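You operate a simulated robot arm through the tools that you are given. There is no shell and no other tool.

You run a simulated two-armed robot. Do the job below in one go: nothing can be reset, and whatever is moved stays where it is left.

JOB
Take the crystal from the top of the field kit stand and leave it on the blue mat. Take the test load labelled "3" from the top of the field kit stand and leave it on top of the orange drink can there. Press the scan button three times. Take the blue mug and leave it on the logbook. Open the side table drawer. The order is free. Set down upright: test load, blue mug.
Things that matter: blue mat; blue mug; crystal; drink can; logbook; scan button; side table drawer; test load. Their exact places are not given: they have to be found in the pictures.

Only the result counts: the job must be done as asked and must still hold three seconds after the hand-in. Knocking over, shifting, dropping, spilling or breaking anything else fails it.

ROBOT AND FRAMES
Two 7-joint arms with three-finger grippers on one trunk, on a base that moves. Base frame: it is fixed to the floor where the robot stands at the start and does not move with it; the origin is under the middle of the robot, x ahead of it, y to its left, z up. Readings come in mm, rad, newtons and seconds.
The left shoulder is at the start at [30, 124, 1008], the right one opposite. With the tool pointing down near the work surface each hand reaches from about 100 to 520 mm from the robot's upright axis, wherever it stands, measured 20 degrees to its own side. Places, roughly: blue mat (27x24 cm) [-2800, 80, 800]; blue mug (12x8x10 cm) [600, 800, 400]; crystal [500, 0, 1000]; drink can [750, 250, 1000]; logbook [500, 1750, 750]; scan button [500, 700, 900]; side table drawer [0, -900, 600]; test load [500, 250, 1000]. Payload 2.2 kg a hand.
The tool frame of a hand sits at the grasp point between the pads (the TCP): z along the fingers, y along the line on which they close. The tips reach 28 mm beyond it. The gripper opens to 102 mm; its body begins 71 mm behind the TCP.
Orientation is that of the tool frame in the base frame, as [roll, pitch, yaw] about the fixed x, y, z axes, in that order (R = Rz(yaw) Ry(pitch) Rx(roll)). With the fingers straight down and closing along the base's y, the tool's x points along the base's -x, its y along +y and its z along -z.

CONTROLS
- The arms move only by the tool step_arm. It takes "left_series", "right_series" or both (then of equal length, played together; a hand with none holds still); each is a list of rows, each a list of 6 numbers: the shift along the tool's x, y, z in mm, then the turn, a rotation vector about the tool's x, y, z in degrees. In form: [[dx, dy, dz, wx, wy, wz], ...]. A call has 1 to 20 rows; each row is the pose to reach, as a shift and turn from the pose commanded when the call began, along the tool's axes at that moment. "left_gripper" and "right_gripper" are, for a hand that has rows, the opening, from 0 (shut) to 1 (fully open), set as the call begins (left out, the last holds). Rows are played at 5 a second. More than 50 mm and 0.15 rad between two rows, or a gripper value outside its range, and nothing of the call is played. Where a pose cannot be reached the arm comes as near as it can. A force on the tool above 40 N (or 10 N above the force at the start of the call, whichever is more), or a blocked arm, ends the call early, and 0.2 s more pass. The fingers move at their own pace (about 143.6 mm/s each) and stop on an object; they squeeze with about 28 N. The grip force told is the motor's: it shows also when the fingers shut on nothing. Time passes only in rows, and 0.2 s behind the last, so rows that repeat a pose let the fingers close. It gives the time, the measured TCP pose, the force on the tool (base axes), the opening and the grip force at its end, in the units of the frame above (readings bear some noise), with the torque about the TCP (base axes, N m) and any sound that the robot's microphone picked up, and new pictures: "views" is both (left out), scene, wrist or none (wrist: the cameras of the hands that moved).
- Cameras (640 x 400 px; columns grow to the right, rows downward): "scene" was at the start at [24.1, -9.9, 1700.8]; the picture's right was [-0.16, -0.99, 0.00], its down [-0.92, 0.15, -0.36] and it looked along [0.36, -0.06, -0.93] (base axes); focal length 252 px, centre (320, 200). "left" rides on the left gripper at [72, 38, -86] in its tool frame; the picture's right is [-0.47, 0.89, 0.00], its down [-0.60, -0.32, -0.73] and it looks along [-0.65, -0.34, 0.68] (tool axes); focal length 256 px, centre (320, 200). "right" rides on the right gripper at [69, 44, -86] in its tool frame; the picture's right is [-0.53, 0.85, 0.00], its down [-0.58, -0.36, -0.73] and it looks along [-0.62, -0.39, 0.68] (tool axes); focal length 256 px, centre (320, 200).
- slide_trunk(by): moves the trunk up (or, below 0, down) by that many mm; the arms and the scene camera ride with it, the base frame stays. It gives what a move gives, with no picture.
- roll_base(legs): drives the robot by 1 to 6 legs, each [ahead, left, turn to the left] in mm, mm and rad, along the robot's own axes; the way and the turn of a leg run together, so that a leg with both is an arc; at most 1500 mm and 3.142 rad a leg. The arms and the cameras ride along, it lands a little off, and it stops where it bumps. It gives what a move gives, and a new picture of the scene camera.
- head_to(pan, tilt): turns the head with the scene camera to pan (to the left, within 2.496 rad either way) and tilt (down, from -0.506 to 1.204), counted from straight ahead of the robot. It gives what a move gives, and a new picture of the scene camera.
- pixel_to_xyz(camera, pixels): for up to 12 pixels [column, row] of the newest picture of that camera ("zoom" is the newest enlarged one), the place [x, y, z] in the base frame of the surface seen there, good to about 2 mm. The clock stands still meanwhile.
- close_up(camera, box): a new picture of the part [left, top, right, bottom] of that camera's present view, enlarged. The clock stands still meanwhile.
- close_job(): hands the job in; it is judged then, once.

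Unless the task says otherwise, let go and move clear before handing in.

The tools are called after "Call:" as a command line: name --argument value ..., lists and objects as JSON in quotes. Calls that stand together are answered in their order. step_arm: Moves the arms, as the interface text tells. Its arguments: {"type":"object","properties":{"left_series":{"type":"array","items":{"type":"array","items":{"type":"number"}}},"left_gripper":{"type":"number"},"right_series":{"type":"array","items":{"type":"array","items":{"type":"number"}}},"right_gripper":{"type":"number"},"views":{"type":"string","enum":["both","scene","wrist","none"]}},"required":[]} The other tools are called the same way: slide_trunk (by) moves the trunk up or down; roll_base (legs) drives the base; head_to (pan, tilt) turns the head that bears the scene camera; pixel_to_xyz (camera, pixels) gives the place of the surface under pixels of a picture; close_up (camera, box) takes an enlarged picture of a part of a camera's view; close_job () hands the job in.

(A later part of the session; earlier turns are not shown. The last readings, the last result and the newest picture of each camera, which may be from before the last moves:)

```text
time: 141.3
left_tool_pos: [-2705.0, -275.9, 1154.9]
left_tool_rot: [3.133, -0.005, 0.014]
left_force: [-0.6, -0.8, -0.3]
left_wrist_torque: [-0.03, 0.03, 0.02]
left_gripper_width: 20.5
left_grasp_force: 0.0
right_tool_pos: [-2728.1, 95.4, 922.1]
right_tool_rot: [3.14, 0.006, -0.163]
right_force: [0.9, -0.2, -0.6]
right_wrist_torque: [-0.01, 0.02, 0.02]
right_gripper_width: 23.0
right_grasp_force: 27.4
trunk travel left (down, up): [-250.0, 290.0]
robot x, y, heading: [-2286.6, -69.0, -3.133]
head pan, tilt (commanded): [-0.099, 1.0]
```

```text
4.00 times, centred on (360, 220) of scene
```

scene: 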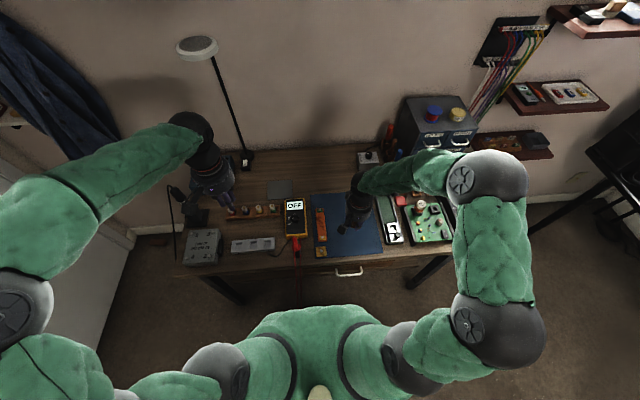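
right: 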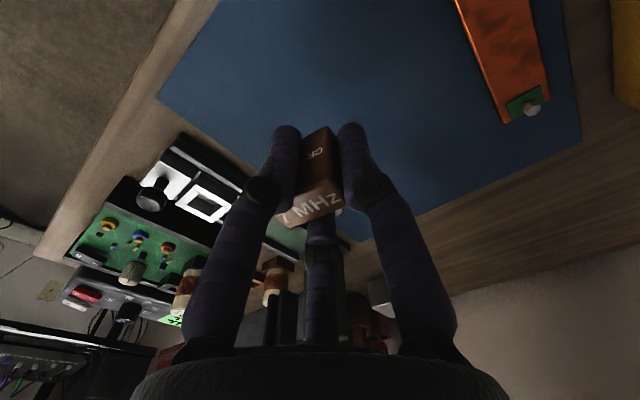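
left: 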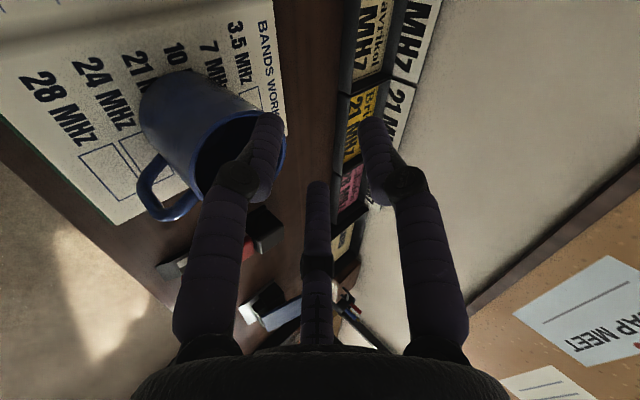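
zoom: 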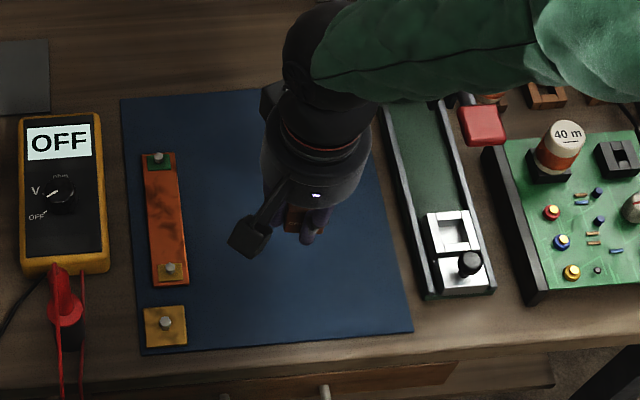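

The crystal hovers over a free part of the mat. Lowering 80 mm, then creeping down to contact.

Call:
step_arm --right_series '[[0, 0, 30, 0, 0, 0], [0, 0, 60, 0, 0, 0], [0, 0, 80, 0, 0, 0], [0, 0, 80, 0, 0, 0]]' --views "wrist"

Call:
step_arm --right_series '[[0, 0, 2, 0, 0, 0], [0, 0, 4, 0, 0, 0], [0, 0, 6, 0, 0, 0], [0, 0, 6, 0, 0, 0]]' --views "none"

```text
time: 142.3
left_tool_pos: [-2705.6, -275.9, 1154.6]
left_tool_rot: [3.134, -0.005, 0.013]
left_force: [0.0, 0.8, 0.0]
left_wrist_torque: [-0.02, -0.04, -0.02]
left_gripper_width: 20.2
left_grasp_force: 0.0
right_tool_pos: [-2727.9, 94.3, 842.2]
right_tool_rot: [3.141, 0.003, -0.164]
right_force: [-1.0, 0.0, -0.8]
right_wrist_torque: [0.04, 0.02, 0.02]
right_gripper_width: 23.0
right_grasp_force: 27.8
trunk travel left (down, up): [-250.0, 290.0]
robot x, y, heading: [-2292.5, -76.6, -3.129]
head pan, tilt (commanded): [-0.099, 1.0]
```

right: 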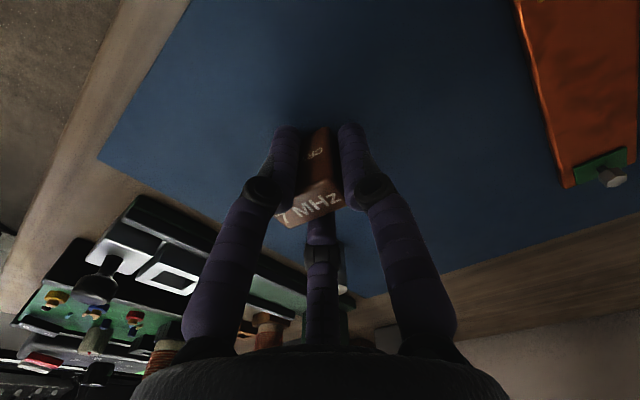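

```text
time: 143.3
left_tool_pos: [-2706.1, -275.7, 1156.1]
left_tool_rot: [3.132, -0.004, 0.013]
left_force: [1.0, -0.2, 1.0]
left_wrist_torque: [0.04, -0.01, -0.03]
left_gripper_width: 20.6
left_grasp_force: 0.1
right_tool_pos: [-2727.0, 93.9, 835.0]
right_tool_rot: [3.141, 0.004, -0.165]
right_force: [0.5, 0.6, -0.2]
right_wrist_torque: [0.0, 0.02, -0.04]
right_gripper_width: 22.9
right_grasp_force: 27.8
trunk travel left (down, up): [-250.0, 290.0]
robot x, y, heading: [-2285.6, -68.8, -3.13]
head pan, tilt (commanded): [-0.099, 1.0]
```

No contact yet at TCP z 835. Creeping another 1–3 mm.

Call:
step_arm --right_series '[[0, 0, 1, 0, 0, 0], [0, 0, 1.5, 0, 0, 0], [0, 0, 1.5, 0, 0, 0]]' --views "none"

Call:
close_up --camera "right" --box '[240, 90, 400, 230]'

```text
time: 144.1
left_tool_pos: [-2704.3, -276.9, 1155.5]
left_tool_rot: [3.134, -0.004, 0.015]
left_force: [-0.3, -0.2, -0.7]
left_wrist_torque: [0.03, 0.02, -0.03]
left_gripper_width: 20.3
left_grasp_force: 0.1
right_tool_pos: [-2727.0, 95.5, 834.1]
right_tool_rot: [3.139, 0.006, -0.164]
right_force: [1.1, -0.8, 1.9]
right_wrist_torque: [-0.02, -0.03, 0.01]
right_gripper_width: 23.0
right_grasp_force: 28.4
trunk travel left (down, up): [-250.0, 290.0]
robot x, y, heading: [-2287.2, -69.0, -3.132]
head pan, tilt (commanded): [-0.099, 1.0]
```

```text
2.86 times, centred on (320, 160) of right
```

zoom: 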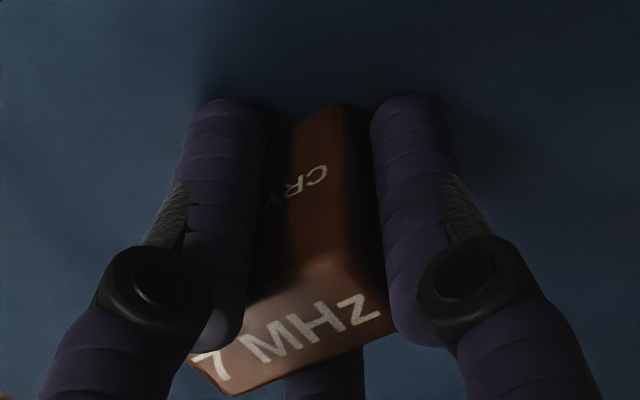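

A light contact (≈2 N) shows. One more 0.7 mm, then open the right hand.

Call:
step_arm --right_series '[[0, 0, 0.7, 0, 0, 0], [0, 0, 0.7, 0, 0, 0]]' --views "none"

Call:
step_arm --right_series '[[0, 0, 0, 0, 0, 0], [0, 0, 0, 0, 0, 0], [0, 0, 0, 0, 0, 0]]' --right_gripper 0.55 --views "wrist"

```text
time: 144.7
left_tool_pos: [-2705.6, -277.9, 1156.0]
left_tool_rot: [3.132, -0.005, 0.015]
left_force: [0.5, -0.6, -0.3]
left_wrist_torque: [-0.01, -0.01, 0.0]
left_gripper_width: 20.7
left_grasp_force: 0.0
right_tool_pos: [-2727.7, 95.0, 832.5]
right_tool_rot: [3.138, 0.007, -0.165]
right_force: [2.5, -0.6, 12.2]
right_wrist_torque: [-0.15, -0.08, 0.0]
right_gripper_width: 23.0
right_grasp_force: 28.4
trunk travel left (down, up): [-250.0, 290.0]
robot x, y, heading: [-2287.2, -71.5, -3.131]
head pan, tilt (commanded): [-0.099, 1.0]
```

```text
time: 145.5
left_tool_pos: [-2707.0, -277.1, 1155.2]
left_tool_rot: [3.133, -0.007, 0.014]
left_force: [-0.5, -0.3, -0.3]
left_wrist_torque: [0.01, 0.0, -0.01]
left_gripper_width: 20.4
left_grasp_force: 0.0
right_tool_pos: [-2727.4, 95.8, 832.0]
right_tool_rot: [3.14, 0.004, -0.164]
right_force: [-0.2, -0.6, 0.1]
right_wrist_torque: [0.0, 0.01, -0.04]
right_gripper_width: 56.3
right_grasp_force: 0.1
trunk travel left (down, up): [-250.0, 290.0]
robot x, y, heading: [-2286.9, -68.7, -3.135]
head pan, tilt (commanded): [-0.099, 1.0]
```

right: 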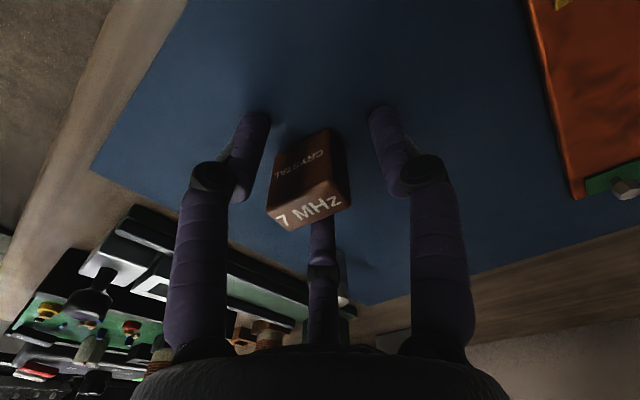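

The crystal stands on the mat, fingers open around it. Raising the right hand straight up and then back.

Call:
step_arm --right_series '[[0, 0, -15, 0, 0, 0], [0, 0, -45, 0, 0, 0], [0, 0, -90, 0, 0, 0], [0, 0, -135, 0, 0, 0], [0, 0, -180, 0, 0, 0], [0, 0, -225, 0, 0, 0], [0, 0, -270, 0, 0, 0], [0, 0, -315, 0, 0, 0]]'

Call:
close_up --camera "scene" --box '[280, 170, 440, 270]'

```text
time: 147.3
left_tool_pos: [-2706.1, -276.1, 1155.7]
left_tool_rot: [3.134, -0.004, 0.015]
left_force: [0.9, -0.4, 0.0]
left_wrist_torque: [-0.04, 0.02, 0.0]
left_gripper_width: 20.7
left_grasp_force: 0.2
right_tool_pos: [-2724.5, 95.1, 1149.7]
right_tool_rot: [3.14, 0.003, -0.162]
right_force: [0.7, 0.4, 0.0]
right_wrist_torque: [0.05, 0.06, -0.02]
right_gripper_width: 55.9
right_grasp_force: 0.1
trunk travel left (down, up): [-250.0, 290.0]
robot x, y, heading: [-2288.0, -75.2, -3.132]
head pan, tilt (commanded): [-0.099, 1.0]
```

scene: 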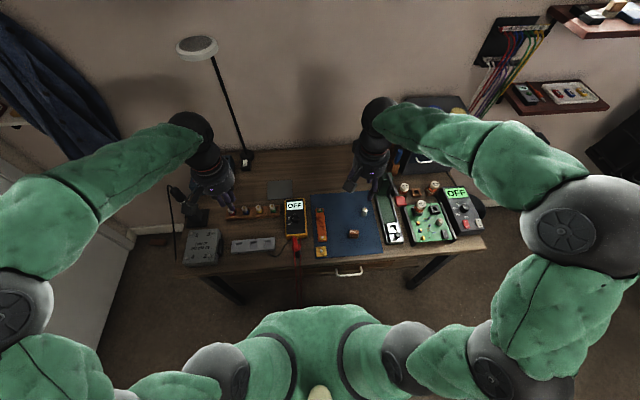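
right: 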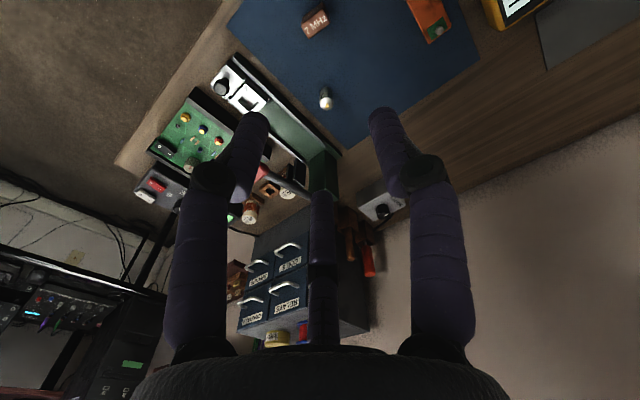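

```text
4.00 times, centred on (360, 220) of scene
```

zoom: 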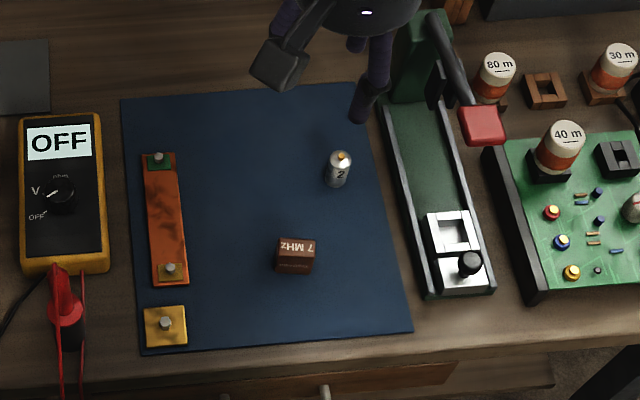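

The crystal stands safely on the blue mat at zoom (296,255). Now I retract the right hand, back off, turn and drive toward the side table.

Call:
step_arm --right_series '[[40, -6.5, 0, 0, 0, 0], [80, -13, 0, 0, 0, 0], [120, -20, 0, 0, 0, 0], [160, -26, 0, 0, 0, 0]]' --right_gripper 0.3 --views "none"

Call:
roll_base --legs '[[-800, 0, 0], [0, 0, 1.56]]'

Call:
head_to --pan 0.9 --tilt 0.5

```text
time: 148.3
left_tool_pos: [-2704.8, -276.6, 1155.2]
left_tool_rot: [3.131, -0.005, 0.013]
left_force: [-0.3, 0.5, -0.1]
left_wrist_torque: [0.02, 0.04, 0.01]
left_gripper_width: 20.4
left_grasp_force: 0.0
right_tool_pos: [-2560.9, 95.3, 1146.4]
right_tool_rot: [3.138, 0.007, -0.164]
right_force: [-0.4, -0.5, 0.3]
right_wrist_torque: [0.01, 0.03, -0.03]
right_gripper_width: 30.6
right_grasp_force: 0.1
trunk travel left (down, up): [-250.0, 290.0]
robot x, y, heading: [-2284.0, -70.2, -3.132]
head pan, tilt (commanded): [-0.099, 1.0]
```

```text
time: 156.4
left_tool_pos: [-1268.8, -473.9, 1157.0]
left_tool_rot: [3.133, -0.006, 1.608]
left_force: [-0.3, -0.6, 0.6]
left_wrist_torque: [0.01, 0.02, 0.02]
left_gripper_width: 20.3
left_grasp_force: 0.0
right_tool_pos: [-1643.0, -339.2, 1148.2]
right_tool_rot: [3.14, 0.001, 1.43]
right_force: [0.6, 0.5, -0.1]
right_wrist_torque: [0.04, -0.01, -0.01]
right_gripper_width: 30.7
right_grasp_force: 0.0
trunk travel left (down, up): [-250.0, 290.0]
robot x, y, heading: [-1481.2, -58.9, -1.532]
head pan, tilt (commanded): [-0.099, 1.0]
```

scene: 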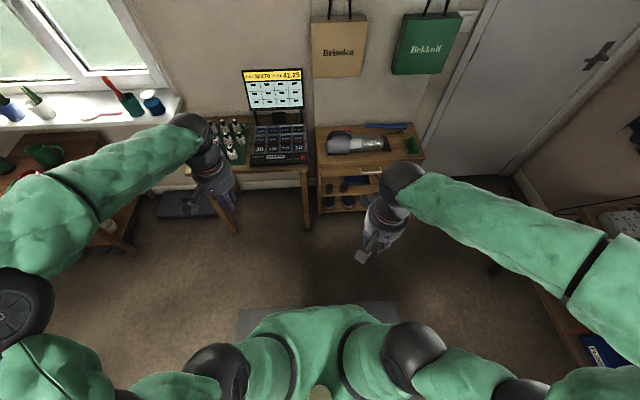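

```text
time: 157.7
left_tool_pos: [-1268.4, -475.0, 1154.3]
left_tool_rot: [3.133, -0.003, 1.608]
left_force: [0.2, 0.0, 0.8]
left_wrist_torque: [0.03, 0.0, -0.02]
left_gripper_width: 20.6
left_grasp_force: 0.0
right_tool_pos: [-1642.1, -339.4, 1145.9]
right_tool_rot: [3.14, 0.003, 1.429]
right_force: [1.0, 0.0, 0.1]
right_wrist_torque: [0.01, 0.01, 0.0]
right_gripper_width: 30.5
right_grasp_force: 0.0
trunk travel left (down, up): [-250.0, 290.0]
robot x, y, heading: [-1480.9, -59.0, -1.54]
head pan, tilt (commanded): [0.901, 0.499]
```

scene: 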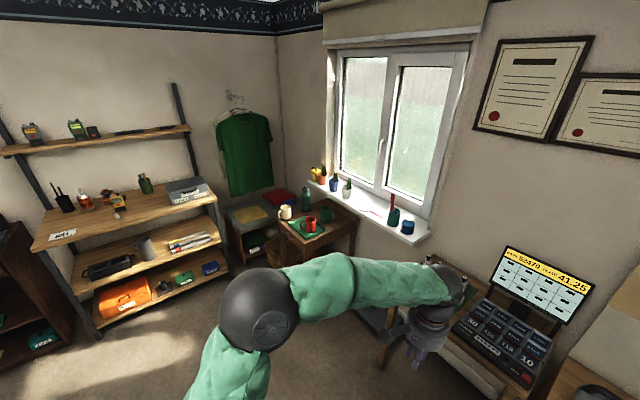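

The side table is ahead-left at (320,225). I drive 1300 mm left to stand in front of it, staying about 700 mm away, and look.

Call:
roll_base --legs '[[0, 1300, -0.03]]'

Call:
head_to --pan 0.2 --tilt 0.8

```text
time: 164.3
left_tool_pos: [34.6, -483.5, 1153.1]
left_tool_rot: [3.132, -0.006, 1.546]
left_force: [-0.3, 0.6, 0.4]
left_wrist_torque: [0.01, -0.01, -0.01]
left_gripper_width: 20.6
left_grasp_force: 0.0
right_tool_pos: [-332.2, -328.0, 1144.3]
right_tool_rot: [3.14, 0.005, 1.371]
right_force: [0.6, 0.3, -0.4]
right_wrist_torque: [-0.01, 0.02, -0.01]
right_gripper_width: 30.3
right_grasp_force: 0.1
trunk travel left (down, up): [-250.0, 290.0]
robot x, y, heading: [-152.6, -60.3, -1.603]
head pan, tilt (commanded): [0.901, 0.499]
```

scene: 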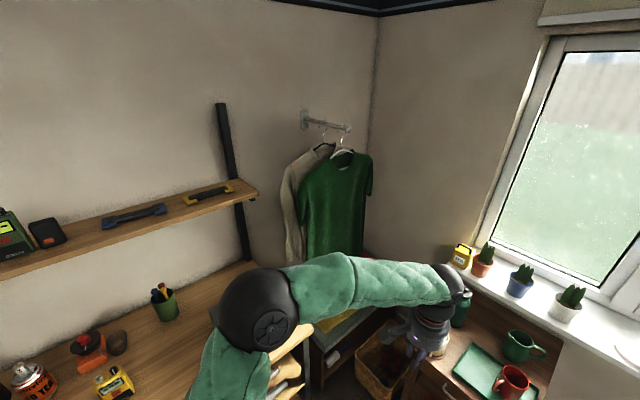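

```text
time: 165.4
left_tool_pos: [34.5, -484.6, 1153.9]
left_tool_rot: [3.132, -0.007, 1.547]
left_force: [-0.8, -0.1, -0.8]
left_wrist_torque: [0.04, 0.02, -0.01]
left_gripper_width: 20.4
left_grasp_force: 0.0
right_tool_pos: [-331.8, -326.5, 1145.7]
right_tool_rot: [3.138, 0.005, 1.371]
right_force: [0.7, 0.4, 0.3]
right_wrist_torque: [-0.03, -0.03, -0.02]
right_gripper_width: 30.8
right_grasp_force: 0.0
trunk travel left (down, up): [-250.0, 290.0]
robot x, y, heading: [-153.6, -60.1, -1.6]
head pan, tilt (commanded): [0.201, 0.799]
```

scene: 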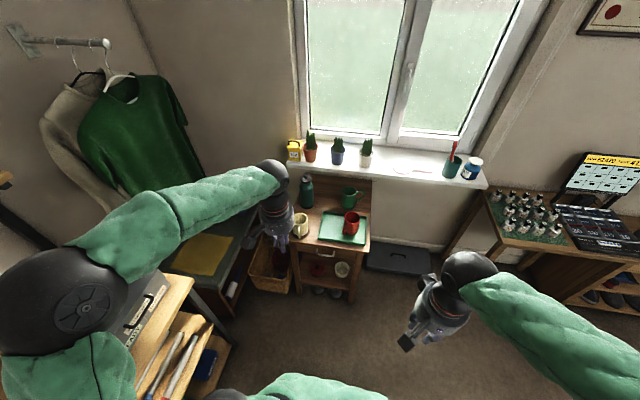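

The side table is ahead at (330,240) with a drawer handle around (325,252). Zooming in.

Call:
close_up --camera "scene" --box '[260, 170, 400, 310]'

```text
2.86 times, centred on (330, 240) of scene
```

zoom: 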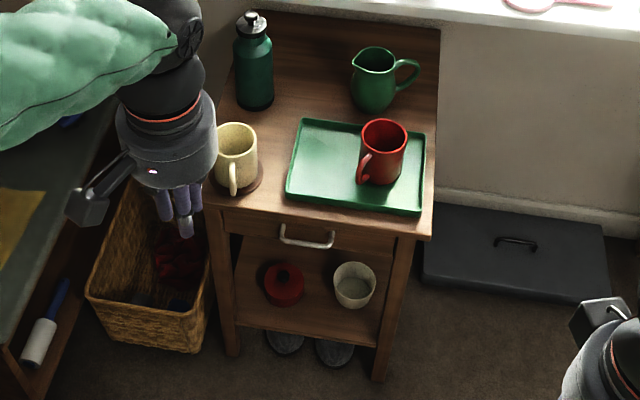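

Call:
pixel_to_xyz --camera "zoom" --pixels '[[282, 228], [283, 240], [306, 243], [332, 240], [331, 230], [310, 246], [270, 235], [345, 245], [225, 232], [395, 250], [310, 232], [250, 250]]'

Call:
pixel_to_xyz --camera "zoom" --pixels '[[222, 205], [430, 238], [425, 213], [287, 195], [232, 190], [290, 300], [355, 300], [230, 355], [380, 375], [120, 300], [200, 350], [440, 30]]'

```text
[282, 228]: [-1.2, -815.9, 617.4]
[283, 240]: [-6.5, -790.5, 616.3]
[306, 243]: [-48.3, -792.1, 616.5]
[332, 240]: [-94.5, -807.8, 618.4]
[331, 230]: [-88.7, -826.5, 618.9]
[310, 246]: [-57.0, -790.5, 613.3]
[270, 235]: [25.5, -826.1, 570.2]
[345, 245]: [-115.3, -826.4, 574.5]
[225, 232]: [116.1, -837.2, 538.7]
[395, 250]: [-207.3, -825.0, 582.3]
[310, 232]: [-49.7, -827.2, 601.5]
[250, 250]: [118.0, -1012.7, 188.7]
```

```text
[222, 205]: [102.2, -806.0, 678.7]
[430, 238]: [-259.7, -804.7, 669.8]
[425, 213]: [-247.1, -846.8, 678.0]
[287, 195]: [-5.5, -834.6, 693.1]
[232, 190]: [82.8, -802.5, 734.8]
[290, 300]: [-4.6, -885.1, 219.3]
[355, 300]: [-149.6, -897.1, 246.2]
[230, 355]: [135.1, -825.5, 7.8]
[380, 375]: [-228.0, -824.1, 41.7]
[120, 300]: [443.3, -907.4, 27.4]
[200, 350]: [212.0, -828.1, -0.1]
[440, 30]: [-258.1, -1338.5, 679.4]
```

The drawer handle is a U-bar from x≈0 to −92 at y≈−791, z≈616 (drawer face y≈−826, table-top edge y≈−805). I'll straighten my heading, shift so the left hand lines up, and lower the trunk.

Call:
roll_base --legs '[[0, -70, 0.031]]'

Call:
slide_trunk --by -250

```text
time: 166.4
left_tool_pos: [-23.1, -476.7, 1154.2]
left_tool_rot: [3.131, -0.003, 1.578]
left_force: [-0.4, 0.4, -1.0]
left_wrist_torque: [0.02, -0.06, 0.02]
left_gripper_width: 20.5
left_grasp_force: 0.0
right_tool_pos: [-394.4, -331.6, 1143.8]
right_tool_rot: [3.138, 0.004, 1.402]
right_force: [0.0, 0.4, 0.0]
right_wrist_torque: [0.02, -0.06, 0.0]
right_gripper_width: 30.6
right_grasp_force: 0.0
trunk travel left (down, up): [-250.0, 290.0]
robot x, y, heading: [-225.4, -55.4, -1.567]
head pan, tilt (commanded): [0.201, 0.799]
```

scene: 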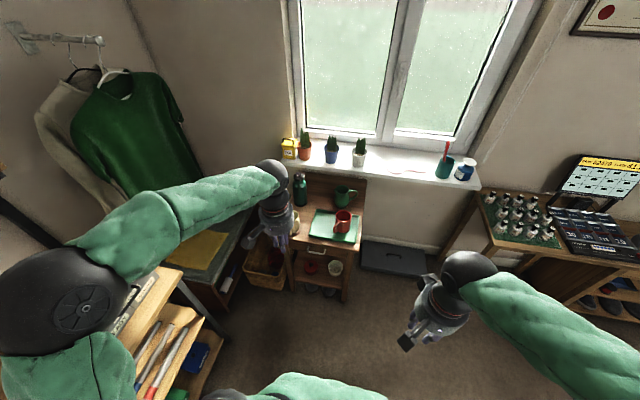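

```text
time: 169.0
left_tool_pos: [-22.2, -475.9, 903.7]
left_tool_rot: [3.133, -0.005, 1.578]
left_force: [0.2, -0.1, 0.1]
left_wrist_torque: [0.03, 0.01, 0.0]
left_gripper_width: 20.6
left_grasp_force: 0.1
right_tool_pos: [-392.5, -332.1, 895.3]
right_tool_rot: [3.139, 0.006, 1.402]
right_force: [0.2, 0.1, 0.8]
right_wrist_torque: [0.03, 0.02, -0.01]
right_gripper_width: 30.7
right_grasp_force: 0.1
trunk travel left (down, up): [0.0, 540.0]
robot x, y, heading: [-223.1, -53.9, -1.566]
head pan, tilt (commanded): [0.201, 0.799]
```

Base and trunk are set (hand at (-22,-476,904)). Now I tilt the left hand to horizontal-forward with a 30° twist while moving it to about (-46,-690,720), in free space.

Call:
step_arm --left_series '[[-18, -2, 15, -2.0, -7.3, 2.0], [-36, -4, 31, -3.9, -14.6, 3.9], [-54, -6, 46, -5.9, -21.9, 5.9], [-71, -8, 61, -7.8, -29.2, 7.8], [-89, -10, 77, -9.8, -36.6, 9.8], [-107, -12, 92, -11.7, -43.9, 11.7], [-125, -14, 107, -13.7, -51.2, 13.7], [-143, -16, 123, -15.7, -58.5, 15.7], [-160, -18, 138, -17.6, -65.8, 17.6], [-178, -20, 153, -19.6, -73.1, 19.6], [-196, -22, 169, -21.5, -80.4, 21.5], [-214, -24, 184, -23.5, -87.75, 23.5], [-214, -24, 184, -23.5, -87.75, 23.5]]' --left_gripper 0.25

```text
time: 171.8
left_tool_pos: [-133.8, -690.3, 763.5]
left_tool_rot: [1.691, 1.037, 0.19]
left_force: [0.1, -0.1, -0.4]
left_wrist_torque: [-0.01, -0.02, 0.02]
left_gripper_width: 25.5
left_grasp_force: 0.1
left hand out of reach, approached as far as the arm can: row 10, 11, 12, 13
right_tool_pos: [-392.8, -332.0, 894.2]
right_tool_rot: [3.136, 0.004, 1.4]
right_force: [0.2, -0.5, -0.5]
right_wrist_torque: [0.02, 0.02, 0.02]
right_gripper_width: 30.4
right_grasp_force: 0.0
trunk travel left (down, up): [0.0, 540.0]
robot x, y, heading: [-227.4, -54.0, -1.564]
head pan, tilt (commanded): [0.201, 0.799]
```

scene: 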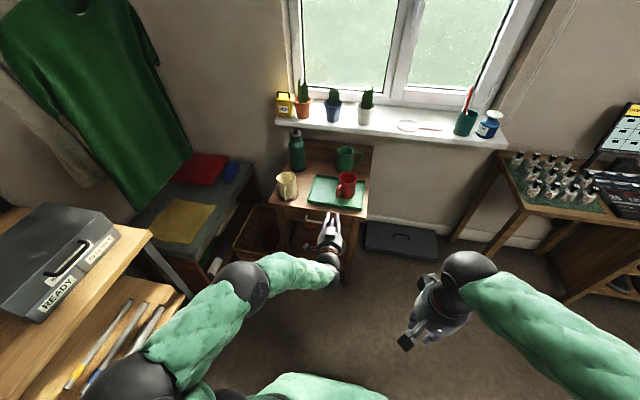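
left: 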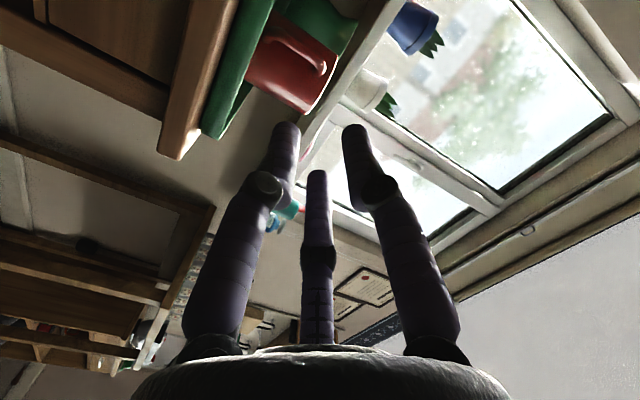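

The arm got close to the horizontal pose but too folded (TCP (-134,-690,764)). I back the base by 150 mm to give the arm more room, then stretch it forward into the exact pose.

Call:
roll_base --legs '[[-150, 0, 0]]'

```text
time: 173.2
left_tool_pos: [-133.0, -540.7, 763.0]
left_tool_rot: [1.692, 1.035, 0.193]
left_force: [0.8, -0.4, 0.3]
left_wrist_torque: [-0.01, -0.01, 0.01]
left_gripper_width: 25.8
left_grasp_force: 0.0
right_tool_pos: [-392.4, -184.2, 895.0]
right_tool_rot: [3.138, 0.006, 1.402]
right_force: [-0.1, -0.2, -0.3]
right_wrist_torque: [-0.01, -0.02, -0.01]
right_gripper_width: 30.8
right_grasp_force: 0.1
trunk travel left (down, up): [0.0, 540.0]
robot x, y, heading: [-223.1, 91.9, -1.567]
head pan, tilt (commanded): [0.201, 0.799]
```

scene: 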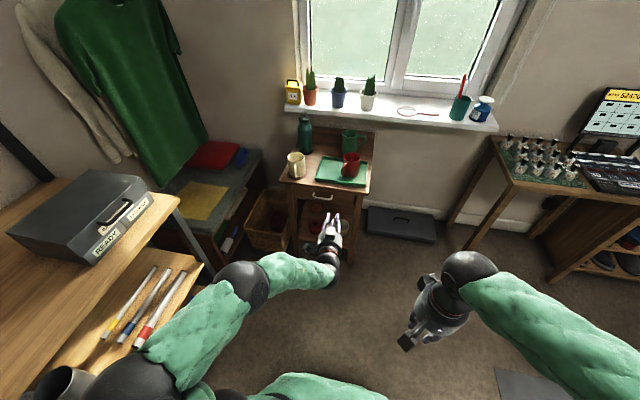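

I check how close the left elbow is to the stand and toolbox: pixels (243,285), (130,380), (180,330) versus toolbox (150,205).

Call:
pixel_to_xyz --camera "scene" --pixels '[[243, 285], [220, 285], [130, 380], [180, 330], [150, 350], [150, 205], [160, 290], [100, 390], [325, 195], [320, 250]]'

```text
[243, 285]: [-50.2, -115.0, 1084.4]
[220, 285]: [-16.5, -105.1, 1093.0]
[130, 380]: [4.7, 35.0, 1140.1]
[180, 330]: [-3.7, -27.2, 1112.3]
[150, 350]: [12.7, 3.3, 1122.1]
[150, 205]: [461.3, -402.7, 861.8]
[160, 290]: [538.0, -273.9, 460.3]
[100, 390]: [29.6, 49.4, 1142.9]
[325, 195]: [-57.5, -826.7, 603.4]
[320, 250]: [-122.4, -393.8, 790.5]
```

The elbow is over 350 mm from the stand. Now I move the hand to the exact horizontal pose at about (-46,-668,650).

Call:
step_arm --left_series '[[26, 2, 28, 0.5, -1.1, 0], [51, 5, 56, 1.0, -2.2, -0.1], [77, 7, 84, 1.5, -3.3, -0.2], [103, 10, 113, 2.1, -4.5, -0.2], [128, 12, 141, 2.6, -5.6, -0.3], [128, 12, 141, 2.6, -5.6, -0.3]]'

```text
time: 174.6
left_tool_pos: [-135.6, -679.3, 699.4]
left_tool_rot: [1.69, 1.043, 0.208]
left_force: [1.2, -0.4, 1.6]
left_wrist_torque: [0.15, -0.02, -0.02]
left_gripper_width: 25.5
left_grasp_force: 0.0
left hand out of reach, approached as far as the arm can: row 1, 2, 3, 4, 5, 6
right_tool_pos: [-392.9, -183.5, 893.9]
right_tool_rot: [3.14, 0.005, 1.402]
right_force: [0.1, 0.5, -0.4]
right_wrist_torque: [-0.01, 0.0, 0.02]
right_gripper_width: 30.5
right_grasp_force: 0.2
trunk travel left (down, up): [0.0, 540.0]
robot x, y, heading: [-223.4, 90.7, -1.563]
head pan, tilt (commanded): [0.201, 0.799]
```

scene: 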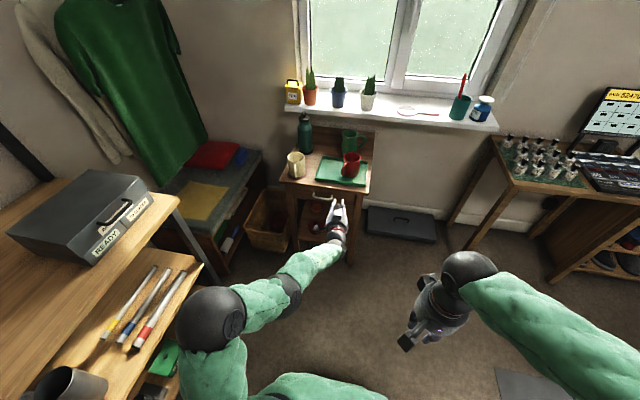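
left: 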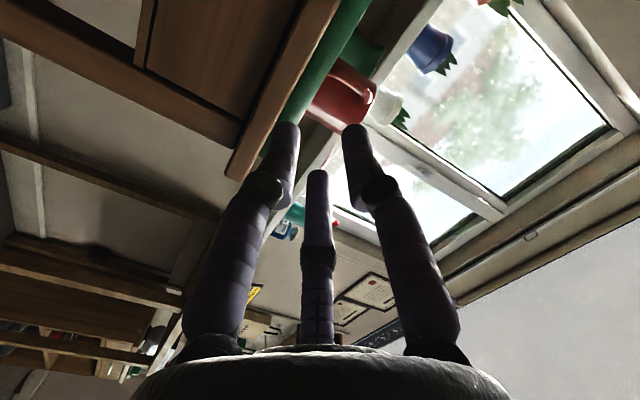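

The fully horizontal pose is at a joint limit. A 45° tilt with 30° twist (two fingers behind/above the bar, one in front/below) suits the arm better and also clears the table's overhang, so I go to that pose at about (-46,-549,700).

Call:
step_arm --left_series '[[10, 14, -20, 4.3, 5.5, 0.4], [19, 29, -40, 8.5, 11, 0.8], [29, 43, -60, 12.8, 16.6, 1.3], [39, 57, -80, 17.1, 22.1, 1.7], [48, 71, -100, 21.3, 27.6, 2.1], [58, 86, -120, 25.6, 33.1, 2.5], [58, 86, -120, 25.6, 33.1, 2.5]]'

```text
time: 176.2
left_tool_pos: [-43.1, -548.8, 695.7]
left_tool_rot: [2.676, 0.658, 0.884]
left_force: [0.2, 1.1, -0.7]
left_wrist_torque: [0.05, 0.03, 0.0]
left_gripper_width: 25.6
left_grasp_force: 0.1
right_tool_pos: [-392.8, -183.9, 894.4]
right_tool_rot: [3.138, 0.006, 1.405]
right_force: [0.3, -0.5, 0.4]
right_wrist_torque: [-0.01, -0.01, -0.01]
right_gripper_width: 30.4
right_grasp_force: 0.2
trunk travel left (down, up): [0.0, 540.0]
robot x, y, heading: [-226.7, 90.8, -1.565]
head pan, tilt (commanded): [0.201, 0.799]
```

scene: 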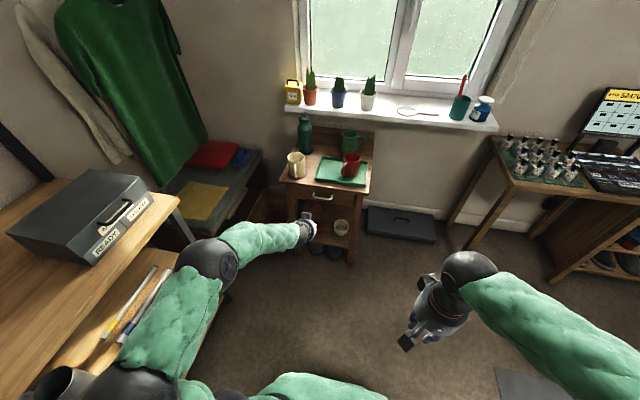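
left: 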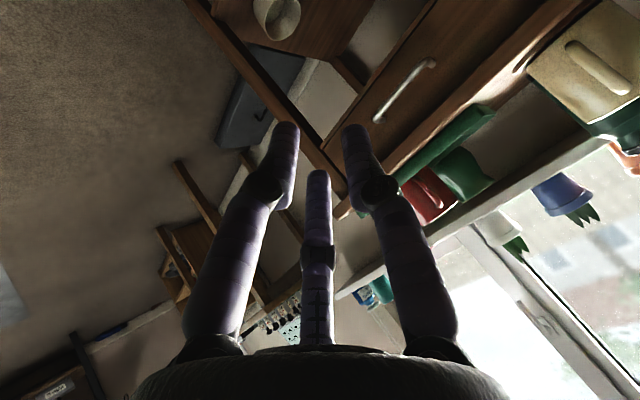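

The pose is reached exactly. The handle bar shows in the left view from (377,120) to (432,64); measuring it more exactly.

Call:
close_up --camera "left" --box '[340, 30, 470, 140]'

```text
3.64 times, centred on (405, 85) of left
```

zoom: 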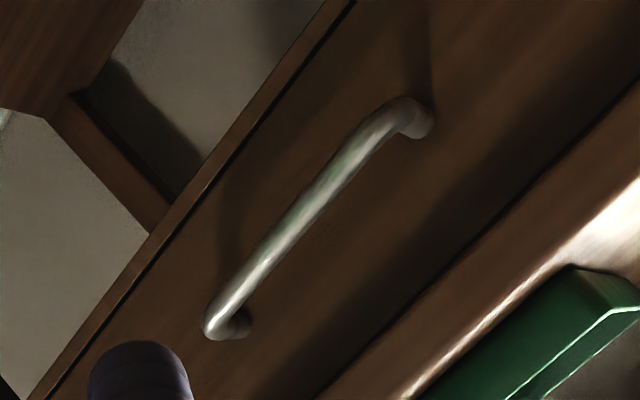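

Call:
pixel_to_xyz --camera "zoom" --pixels '[[215, 325], [245, 335], [300, 215], [260, 260], [350, 155], [400, 105], [425, 120], [330, 250], [440, 300], [480, 345], [200, 200], [280, 400]]'

```text
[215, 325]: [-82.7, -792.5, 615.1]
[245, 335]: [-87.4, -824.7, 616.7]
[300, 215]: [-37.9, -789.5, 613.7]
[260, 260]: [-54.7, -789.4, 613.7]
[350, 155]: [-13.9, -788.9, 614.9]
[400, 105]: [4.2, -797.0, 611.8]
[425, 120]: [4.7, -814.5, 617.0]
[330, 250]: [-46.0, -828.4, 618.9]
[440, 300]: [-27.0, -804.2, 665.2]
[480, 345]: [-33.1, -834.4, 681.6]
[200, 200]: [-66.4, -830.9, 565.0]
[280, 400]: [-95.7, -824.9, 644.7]
```

The bar's centre is about (−40,−794,616), radius ≈5; drawer face y≈−828. Driving 173 mm ahead puts the hand on the approach line to the bar.

Call:
roll_base --legs '[[173, 0, 0]]'

Call:
step_arm --left_series '[[0, 0, 0, 0, 0, 0], [0, 0, 0, 0, 0, 0]]' --left_gripper 0.33 --views "wrist"

```text
time: 177.7
left_tool_pos: [-40.7, -724.7, 694.7]
left_tool_rot: [2.677, 0.66, 0.885]
left_force: [-1.1, -0.7, 0.0]
left_wrist_torque: [0.01, 0.04, -0.05]
left_gripper_width: 25.7
left_grasp_force: 0.0
right_tool_pos: [-391.2, -360.4, 894.3]
right_tool_rot: [3.14, 0.002, 1.405]
right_force: [-0.1, -0.5, 0.2]
right_wrist_torque: [-0.01, -0.03, 0.0]
right_gripper_width: 30.6
right_grasp_force: 0.0
trunk travel left (down, up): [0.0, 540.0]
robot x, y, heading: [-225.2, -85.0, -1.563]
head pan, tilt (commanded): [0.201, 0.799]
```

scene: 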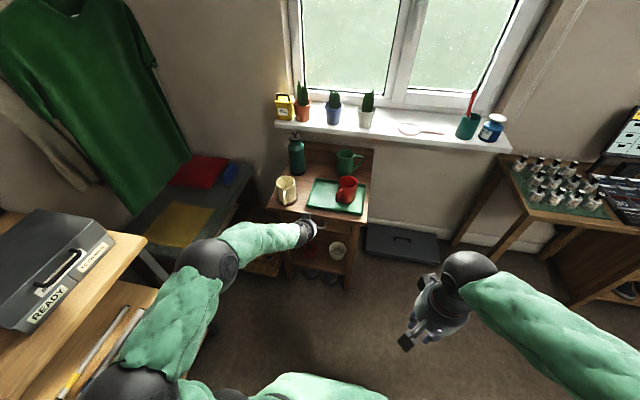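

```text
time: 178.3
left_tool_pos: [-39.7, -724.3, 695.1]
left_tool_rot: [2.677, 0.658, 0.885]
left_force: [-0.5, -0.8, -0.4]
left_wrist_torque: [0.01, -0.01, 0.0]
left_gripper_width: 33.6
left_grasp_force: 0.1
right_tool_pos: [-390.6, -360.7, 895.0]
right_tool_rot: [3.139, 0.006, 1.404]
right_force: [0.5, -0.3, 0.3]
right_wrist_torque: [0.01, 0.0, -0.02]
right_gripper_width: 30.6
right_grasp_force: 0.2
trunk travel left (down, up): [0.0, 540.0]
robot x, y, heading: [-226.3, -80.6, -1.562]
head pan, tilt (commanded): [0.201, 0.799]
```

left: 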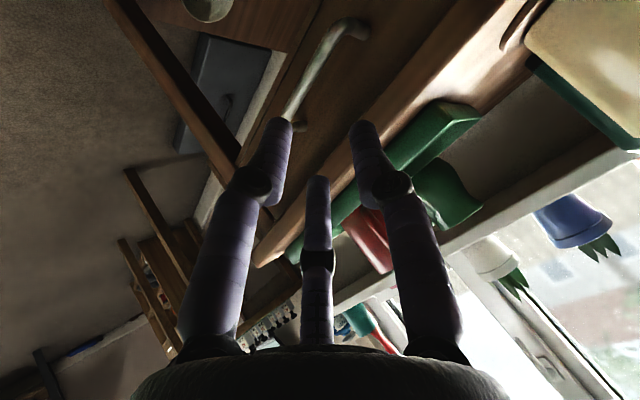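

The hand is on the line (−40,−724,695). Quick re-measure of the bar from this view at (300,88), (318,55), (340,28).

Call:
pixel_to_xyz --camera "left" --pixels '[[296, 95], [306, 72], [317, 52], [330, 35], [290, 110], [345, 25], [340, 60]]'

```text
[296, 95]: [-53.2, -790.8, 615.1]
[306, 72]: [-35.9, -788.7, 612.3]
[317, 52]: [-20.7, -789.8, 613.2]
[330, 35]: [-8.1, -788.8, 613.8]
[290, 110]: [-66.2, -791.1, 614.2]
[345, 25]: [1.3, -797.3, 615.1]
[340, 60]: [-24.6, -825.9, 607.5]
```

The bar is confirmed at about (y −794.5, z 615). Advancing 60 mm along the axis, then the last 36 mm slowly.

Call:
step_arm --left_series '[[0, 0, 20, 0, 0, 0], [0, 0, 40, 0, 0, 0], [0, 0, 60, 0, 0, 0], [0, 0, 60, 0, 0, 0]]' --views "wrist"

Call:
close_up --camera "left" --box '[220, 40, 420, 220]'

```text
time: 179.3
left_tool_pos: [-40.8, -765.9, 652.1]
left_tool_rot: [2.676, 0.659, 0.885]
left_force: [0.2, 0.7, 0.4]
left_wrist_torque: [-0.03, -0.01, 0.01]
left_gripper_width: 33.6
left_grasp_force: 0.1
right_tool_pos: [-391.4, -360.9, 894.7]
right_tool_rot: [3.138, 0.006, 1.407]
right_force: [0.4, 0.2, -1.2]
right_wrist_torque: [0.01, 0.0, 0.0]
right_gripper_width: 30.7
right_grasp_force: 0.1
trunk travel left (down, up): [0.0, 540.0]
robot x, y, heading: [-221.7, -84.1, -1.565]
head pan, tilt (commanded): [0.201, 0.799]
```

left: 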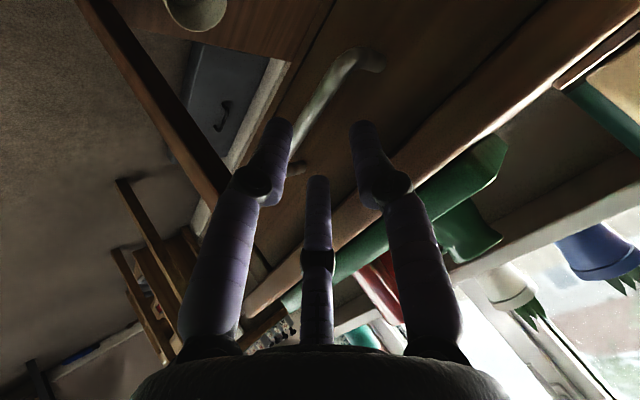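

```text
2.22 times, centred on (320, 130) of left
```

zoom: 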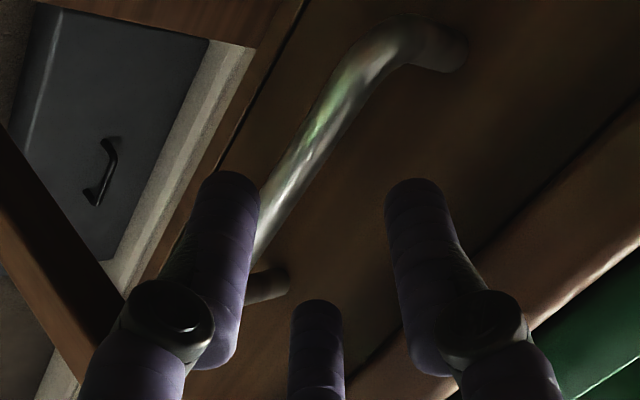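

The bar runs between the front-lower finger (left in view) and the two behind-upper fingers. Advancing 36 mm more in small rows.

Call:
step_arm --left_series '[[0, 0, 9, 0, 0, 0], [0, 0, 18, 0, 0, 0], [0, 0, 27, 0, 0, 0], [0, 0, 36, 0, 0, 0], [0, 0, 36, 0, 0, 0]]' --views "wrist"

Call:
close_up --camera "left" --box '[220, 40, 420, 220]'

```text
time: 180.5
left_tool_pos: [-41.3, -792.1, 628.4]
left_tool_rot: [2.679, 0.658, 0.884]
left_force: [-0.7, -0.8, 0.7]
left_wrist_torque: [0.0, 0.0, -0.03]
left_gripper_width: 33.8
left_grasp_force: 0.1
right_tool_pos: [-390.8, -360.8, 895.2]
right_tool_rot: [3.14, 0.006, 1.407]
right_force: [0.4, -0.5, 0.0]
right_wrist_torque: [0.02, 0.01, 0.0]
right_gripper_width: 30.6
right_grasp_force: 0.0
trunk travel left (down, up): [0.0, 540.0]
robot x, y, heading: [-221.9, -85.4, -1.562]
head pan, tilt (commanded): [0.201, 0.799]
```

left: 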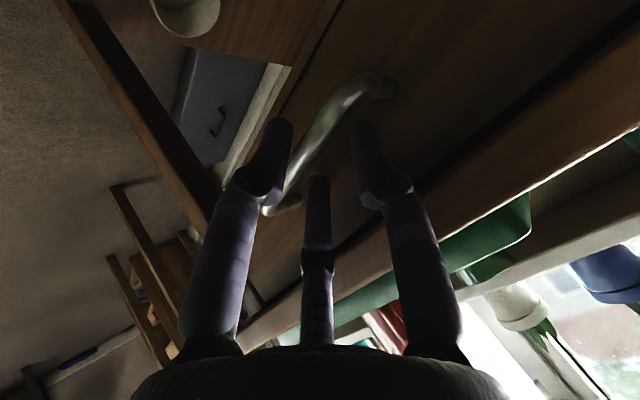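

```text
2.22 times, centred on (320, 130) of left
```

zoom: 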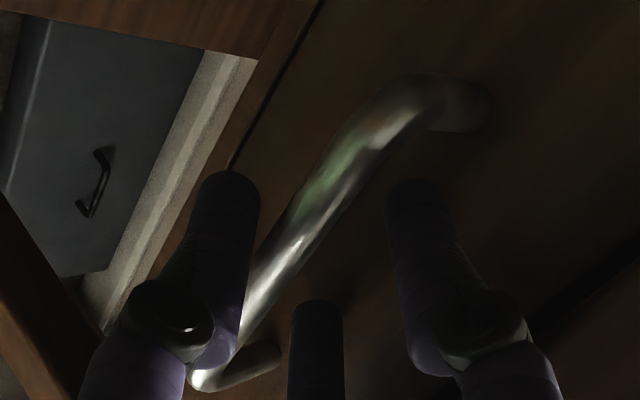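

The bar lies between the fingers with no contact force. Closing on it.

Call:
step_arm --left_series '[[0, 0, 0, 0, 0, 0], [0, 0, 0, 0, 0, 0], [0, 0, 0, 0, 0, 0], [0, 0, 0, 0, 0, 0]]' --left_gripper 0 --views "wrist"

Call:
close_up --camera "left" --box '[220, 40, 420, 220]'

```text
time: 181.5
left_tool_pos: [-41.5, -788.7, 624.5]
left_tool_rot: [2.683, 0.649, 0.889]
left_force: [6.8, 23.4, -18.4]
left_wrist_torque: [0.33, -0.54, 0.05]
left_gripper_width: 16.8
left_grasp_force: 42.1
right_tool_pos: [-390.2, -360.8, 894.5]
right_tool_rot: [3.139, 0.005, 1.407]
right_force: [-0.6, 0.5, -0.4]
right_wrist_torque: [-0.03, -0.03, 0.01]
right_gripper_width: 30.6
right_grasp_force: 0.0
trunk travel left (down, up): [0.0, 540.0]
robot x, y, heading: [-223.9, -79.3, -1.561]
head pan, tilt (commanded): [0.201, 0.799]
```

left: 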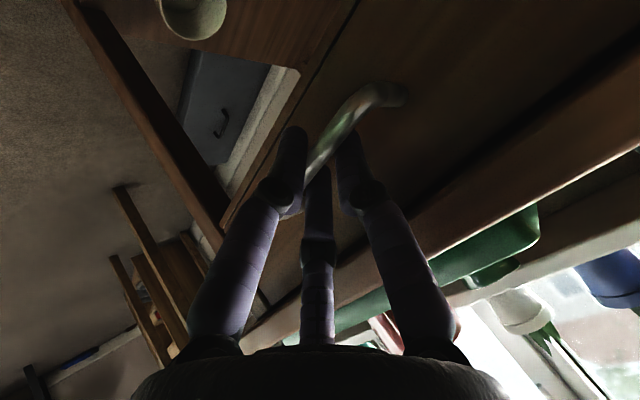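

```text
2.22 times, centred on (320, 130) of left
```

zoom: 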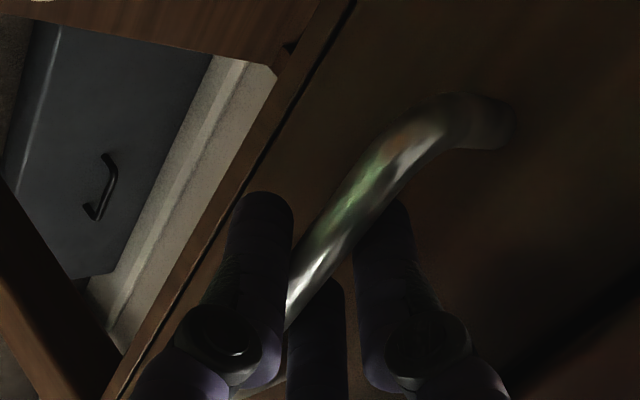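

The bar is gripped (width 16.8) but my hand is a few mm off-centre, giving ~30 N side force. I ease the hand along the force direction to relax it.

Call:
step_arm --left_series '[[2, -1.1, 0, 0, 0, 0], [4, -2.3, 0, 0, 0, 0], [4.5, -2.6, 0, 0, 0, 0]]' --views "none"

```text
time: 182.3
left_tool_pos: [-40.6, -789.4, 624.0]
left_tool_rot: [2.676, 0.658, 0.886]
left_force: [6.9, 14.3, -12.2]
left_wrist_torque: [0.25, -0.01, -0.62]
left_gripper_width: 16.7
left_grasp_force: 42.9
right_tool_pos: [-389.4, -360.5, 894.5]
right_tool_rot: [3.141, 0.005, 1.404]
right_force: [0.0, 0.0, 1.0]
right_wrist_torque: [0.0, -0.01, -0.02]
right_gripper_width: 30.8
right_grasp_force: 0.2
trunk travel left (down, up): [0.0, 540.0]
robot x, y, heading: [-222.2, -88.1, -1.566]
head pan, tilt (commanded): [0.201, 0.799]
```

Side force is smaller now. I test-pull 20 mm toward +y with the arm to see whether the drawer follows.

Call:
step_arm --left_series '[[3, -1.8, -1.8, 0, 0, 0], [6, -3.5, -5, 0, 0, 0], [9.5, -5.5, -10, 0, 0, 0], [13.5, -7.8, -14.1, 0, 0, 0], [13.5, -7.8, -14.1, 0, 0, 0]]' --views "wrist"

```text
time: 183.5
left_tool_pos: [-41.3, -767.6, 623.8]
left_tool_rot: [2.675, 0.658, 0.884]
left_force: [2.2, -0.5, -9.5]
left_wrist_torque: [0.08, -0.25, -0.35]
left_gripper_width: 16.7
left_grasp_force: 42.5
right_tool_pos: [-390.8, -360.7, 894.9]
right_tool_rot: [3.139, 0.003, 1.405]
right_force: [0.4, 0.7, 0.5]
right_wrist_torque: [0.0, 0.0, 0.02]
right_gripper_width: 30.5
right_grasp_force: 0.1
trunk travel left (down, up): [0.0, 540.0]
robot x, y, heading: [-225.1, -82.5, -1.566]
head pan, tilt (commanded): [0.201, 0.799]
```

left: 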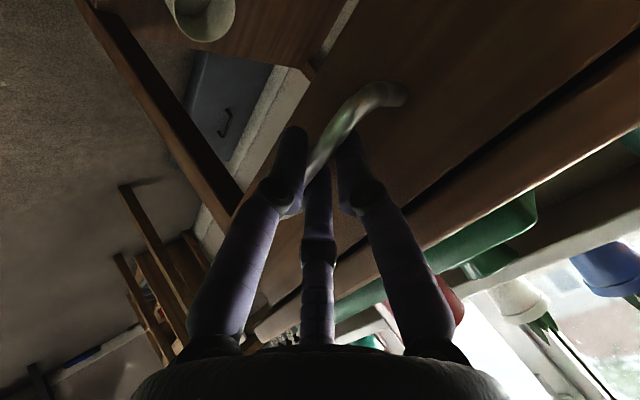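

The drawer follows (gap visible), with little resistance. I keep pulling by driving the base back 130 mm.

Call:
roll_base --legs '[[-130, 0, 0]]'

```text
time: 184.8
left_tool_pos: [-40.5, -638.7, 622.8]
left_tool_rot: [2.675, 0.657, 0.887]
left_force: [10.1, 1.2, -3.1]
left_wrist_torque: [0.02, -0.27, -0.44]
left_gripper_width: 16.5
left_grasp_force: 42.0
right_tool_pos: [-391.4, -231.9, 896.2]
right_tool_rot: [3.139, 0.006, 1.408]
right_force: [-0.6, -0.2, -0.6]
right_wrist_torque: [0.0, -0.03, 0.04]
right_gripper_width: 30.7
right_grasp_force: 0.0
trunk travel left (down, up): [0.0, 540.0]
robot x, y, heading: [-222.5, 46.5, -1.561]
head pan, tilt (commanded): [0.201, 0.799]
```

scene: 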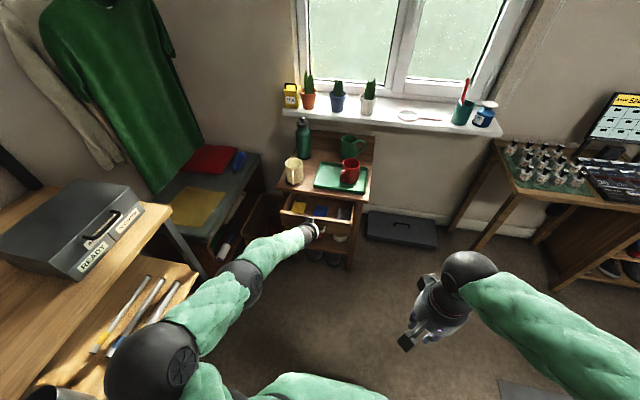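

The drawer is open about 150 mm, contents visible at (315,210). I relax the 10 N lateral force slightly, and check the elbow's distance from the stand.

Call:
step_arm --left_series '[[1, 1.7, 0, 0, 0, 0], [1.5, 2.6, 0, 0, 0, 0]]' --views "none"

Call:
pixel_to_xyz --camera "scene" --pixels '[[155, 355], [120, 360], [190, 310], [240, 280], [325, 224], [290, 215], [350, 215], [300, 205]]'

```text
time: 185.3
left_tool_pos: [-40.3, -638.7, 624.5]
left_tool_rot: [2.676, 0.658, 0.883]
left_force: [-12.8, 0.8, 0.4]
left_wrist_torque: [-0.06, -0.88, 0.43]
left_gripper_width: 16.2
left_grasp_force: 42.6
right_tool_pos: [-392.9, -231.1, 894.8]
right_tool_rot: [3.138, 0.005, 1.405]
right_force: [0.0, -0.5, 0.1]
right_wrist_torque: [0.0, 0.0, -0.02]
right_gripper_width: 30.5
right_grasp_force: 0.1
trunk travel left (down, up): [0.0, 540.0]
robot x, y, heading: [-222.7, 43.3, -1.564]
head pan, tilt (commanded): [0.201, 0.799]
```

```text
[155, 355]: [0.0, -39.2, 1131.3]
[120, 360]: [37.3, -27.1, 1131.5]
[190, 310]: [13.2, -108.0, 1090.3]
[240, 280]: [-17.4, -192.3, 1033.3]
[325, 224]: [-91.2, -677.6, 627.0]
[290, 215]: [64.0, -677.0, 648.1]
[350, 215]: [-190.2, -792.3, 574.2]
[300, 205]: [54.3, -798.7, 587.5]
```

Lateral force flipped, so I shift back half and then pull another 90 mm with the base.

Call:
step_arm --left_series '[[-0.8, -1.4, 0, 0, 0, 0], [-0.8, -1.4, 0, 0, 0, 0]]' --views "none"

Call:
roll_base --legs '[[-70, 0, 0]]'

```text
time: 185.9
left_tool_pos: [-40.6, -639.3, 623.5]
left_tool_rot: [2.675, 0.658, 0.884]
left_force: [-9.3, -0.3, -1.3]
left_wrist_torque: [0.0, 0.69, -1.24]
left_gripper_width: 16.2
left_grasp_force: 42.3
right_tool_pos: [-391.8, -233.4, 895.0]
right_tool_rot: [3.137, 0.004, 1.405]
right_force: [-0.3, -0.7, -0.6]
right_wrist_torque: [0.0, 0.01, -0.01]
right_gripper_width: 30.6
right_grasp_force: 0.2
trunk travel left (down, up): [0.0, 540.0]
robot x, y, heading: [-225.2, 45.9, -1.561]
head pan, tilt (commanded): [0.201, 0.799]
```

```text
time: 187.0
left_tool_pos: [-41.0, -569.4, 624.2]
left_tool_rot: [2.677, 0.655, 0.884]
left_force: [-8.6, 0.4, 0.3]
left_wrist_torque: [0.03, -0.04, -0.5]
left_gripper_width: 16.2
left_grasp_force: 41.9
right_tool_pos: [-392.2, -161.2, 894.1]
right_tool_rot: [3.138, 0.006, 1.404]
right_force: [0.0, 0.2, -0.7]
right_wrist_torque: [-0.03, -0.02, 0.01]
right_gripper_width: 30.7
right_grasp_force: 0.1
trunk travel left (down, up): [0.0, 540.0]
robot x, y, heading: [-227.2, 118.8, -1.563]
head pan, tilt (commanded): [0.201, 0.799]
```

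scene: 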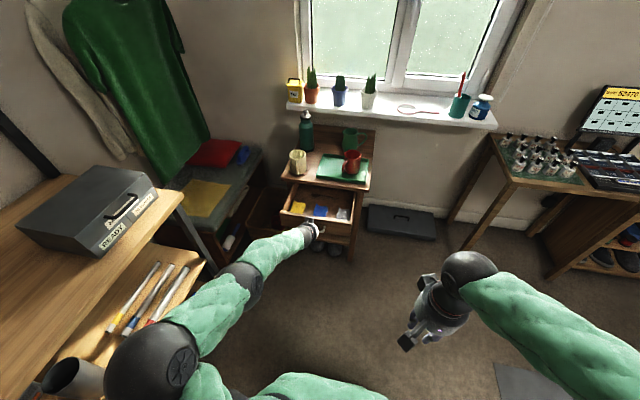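

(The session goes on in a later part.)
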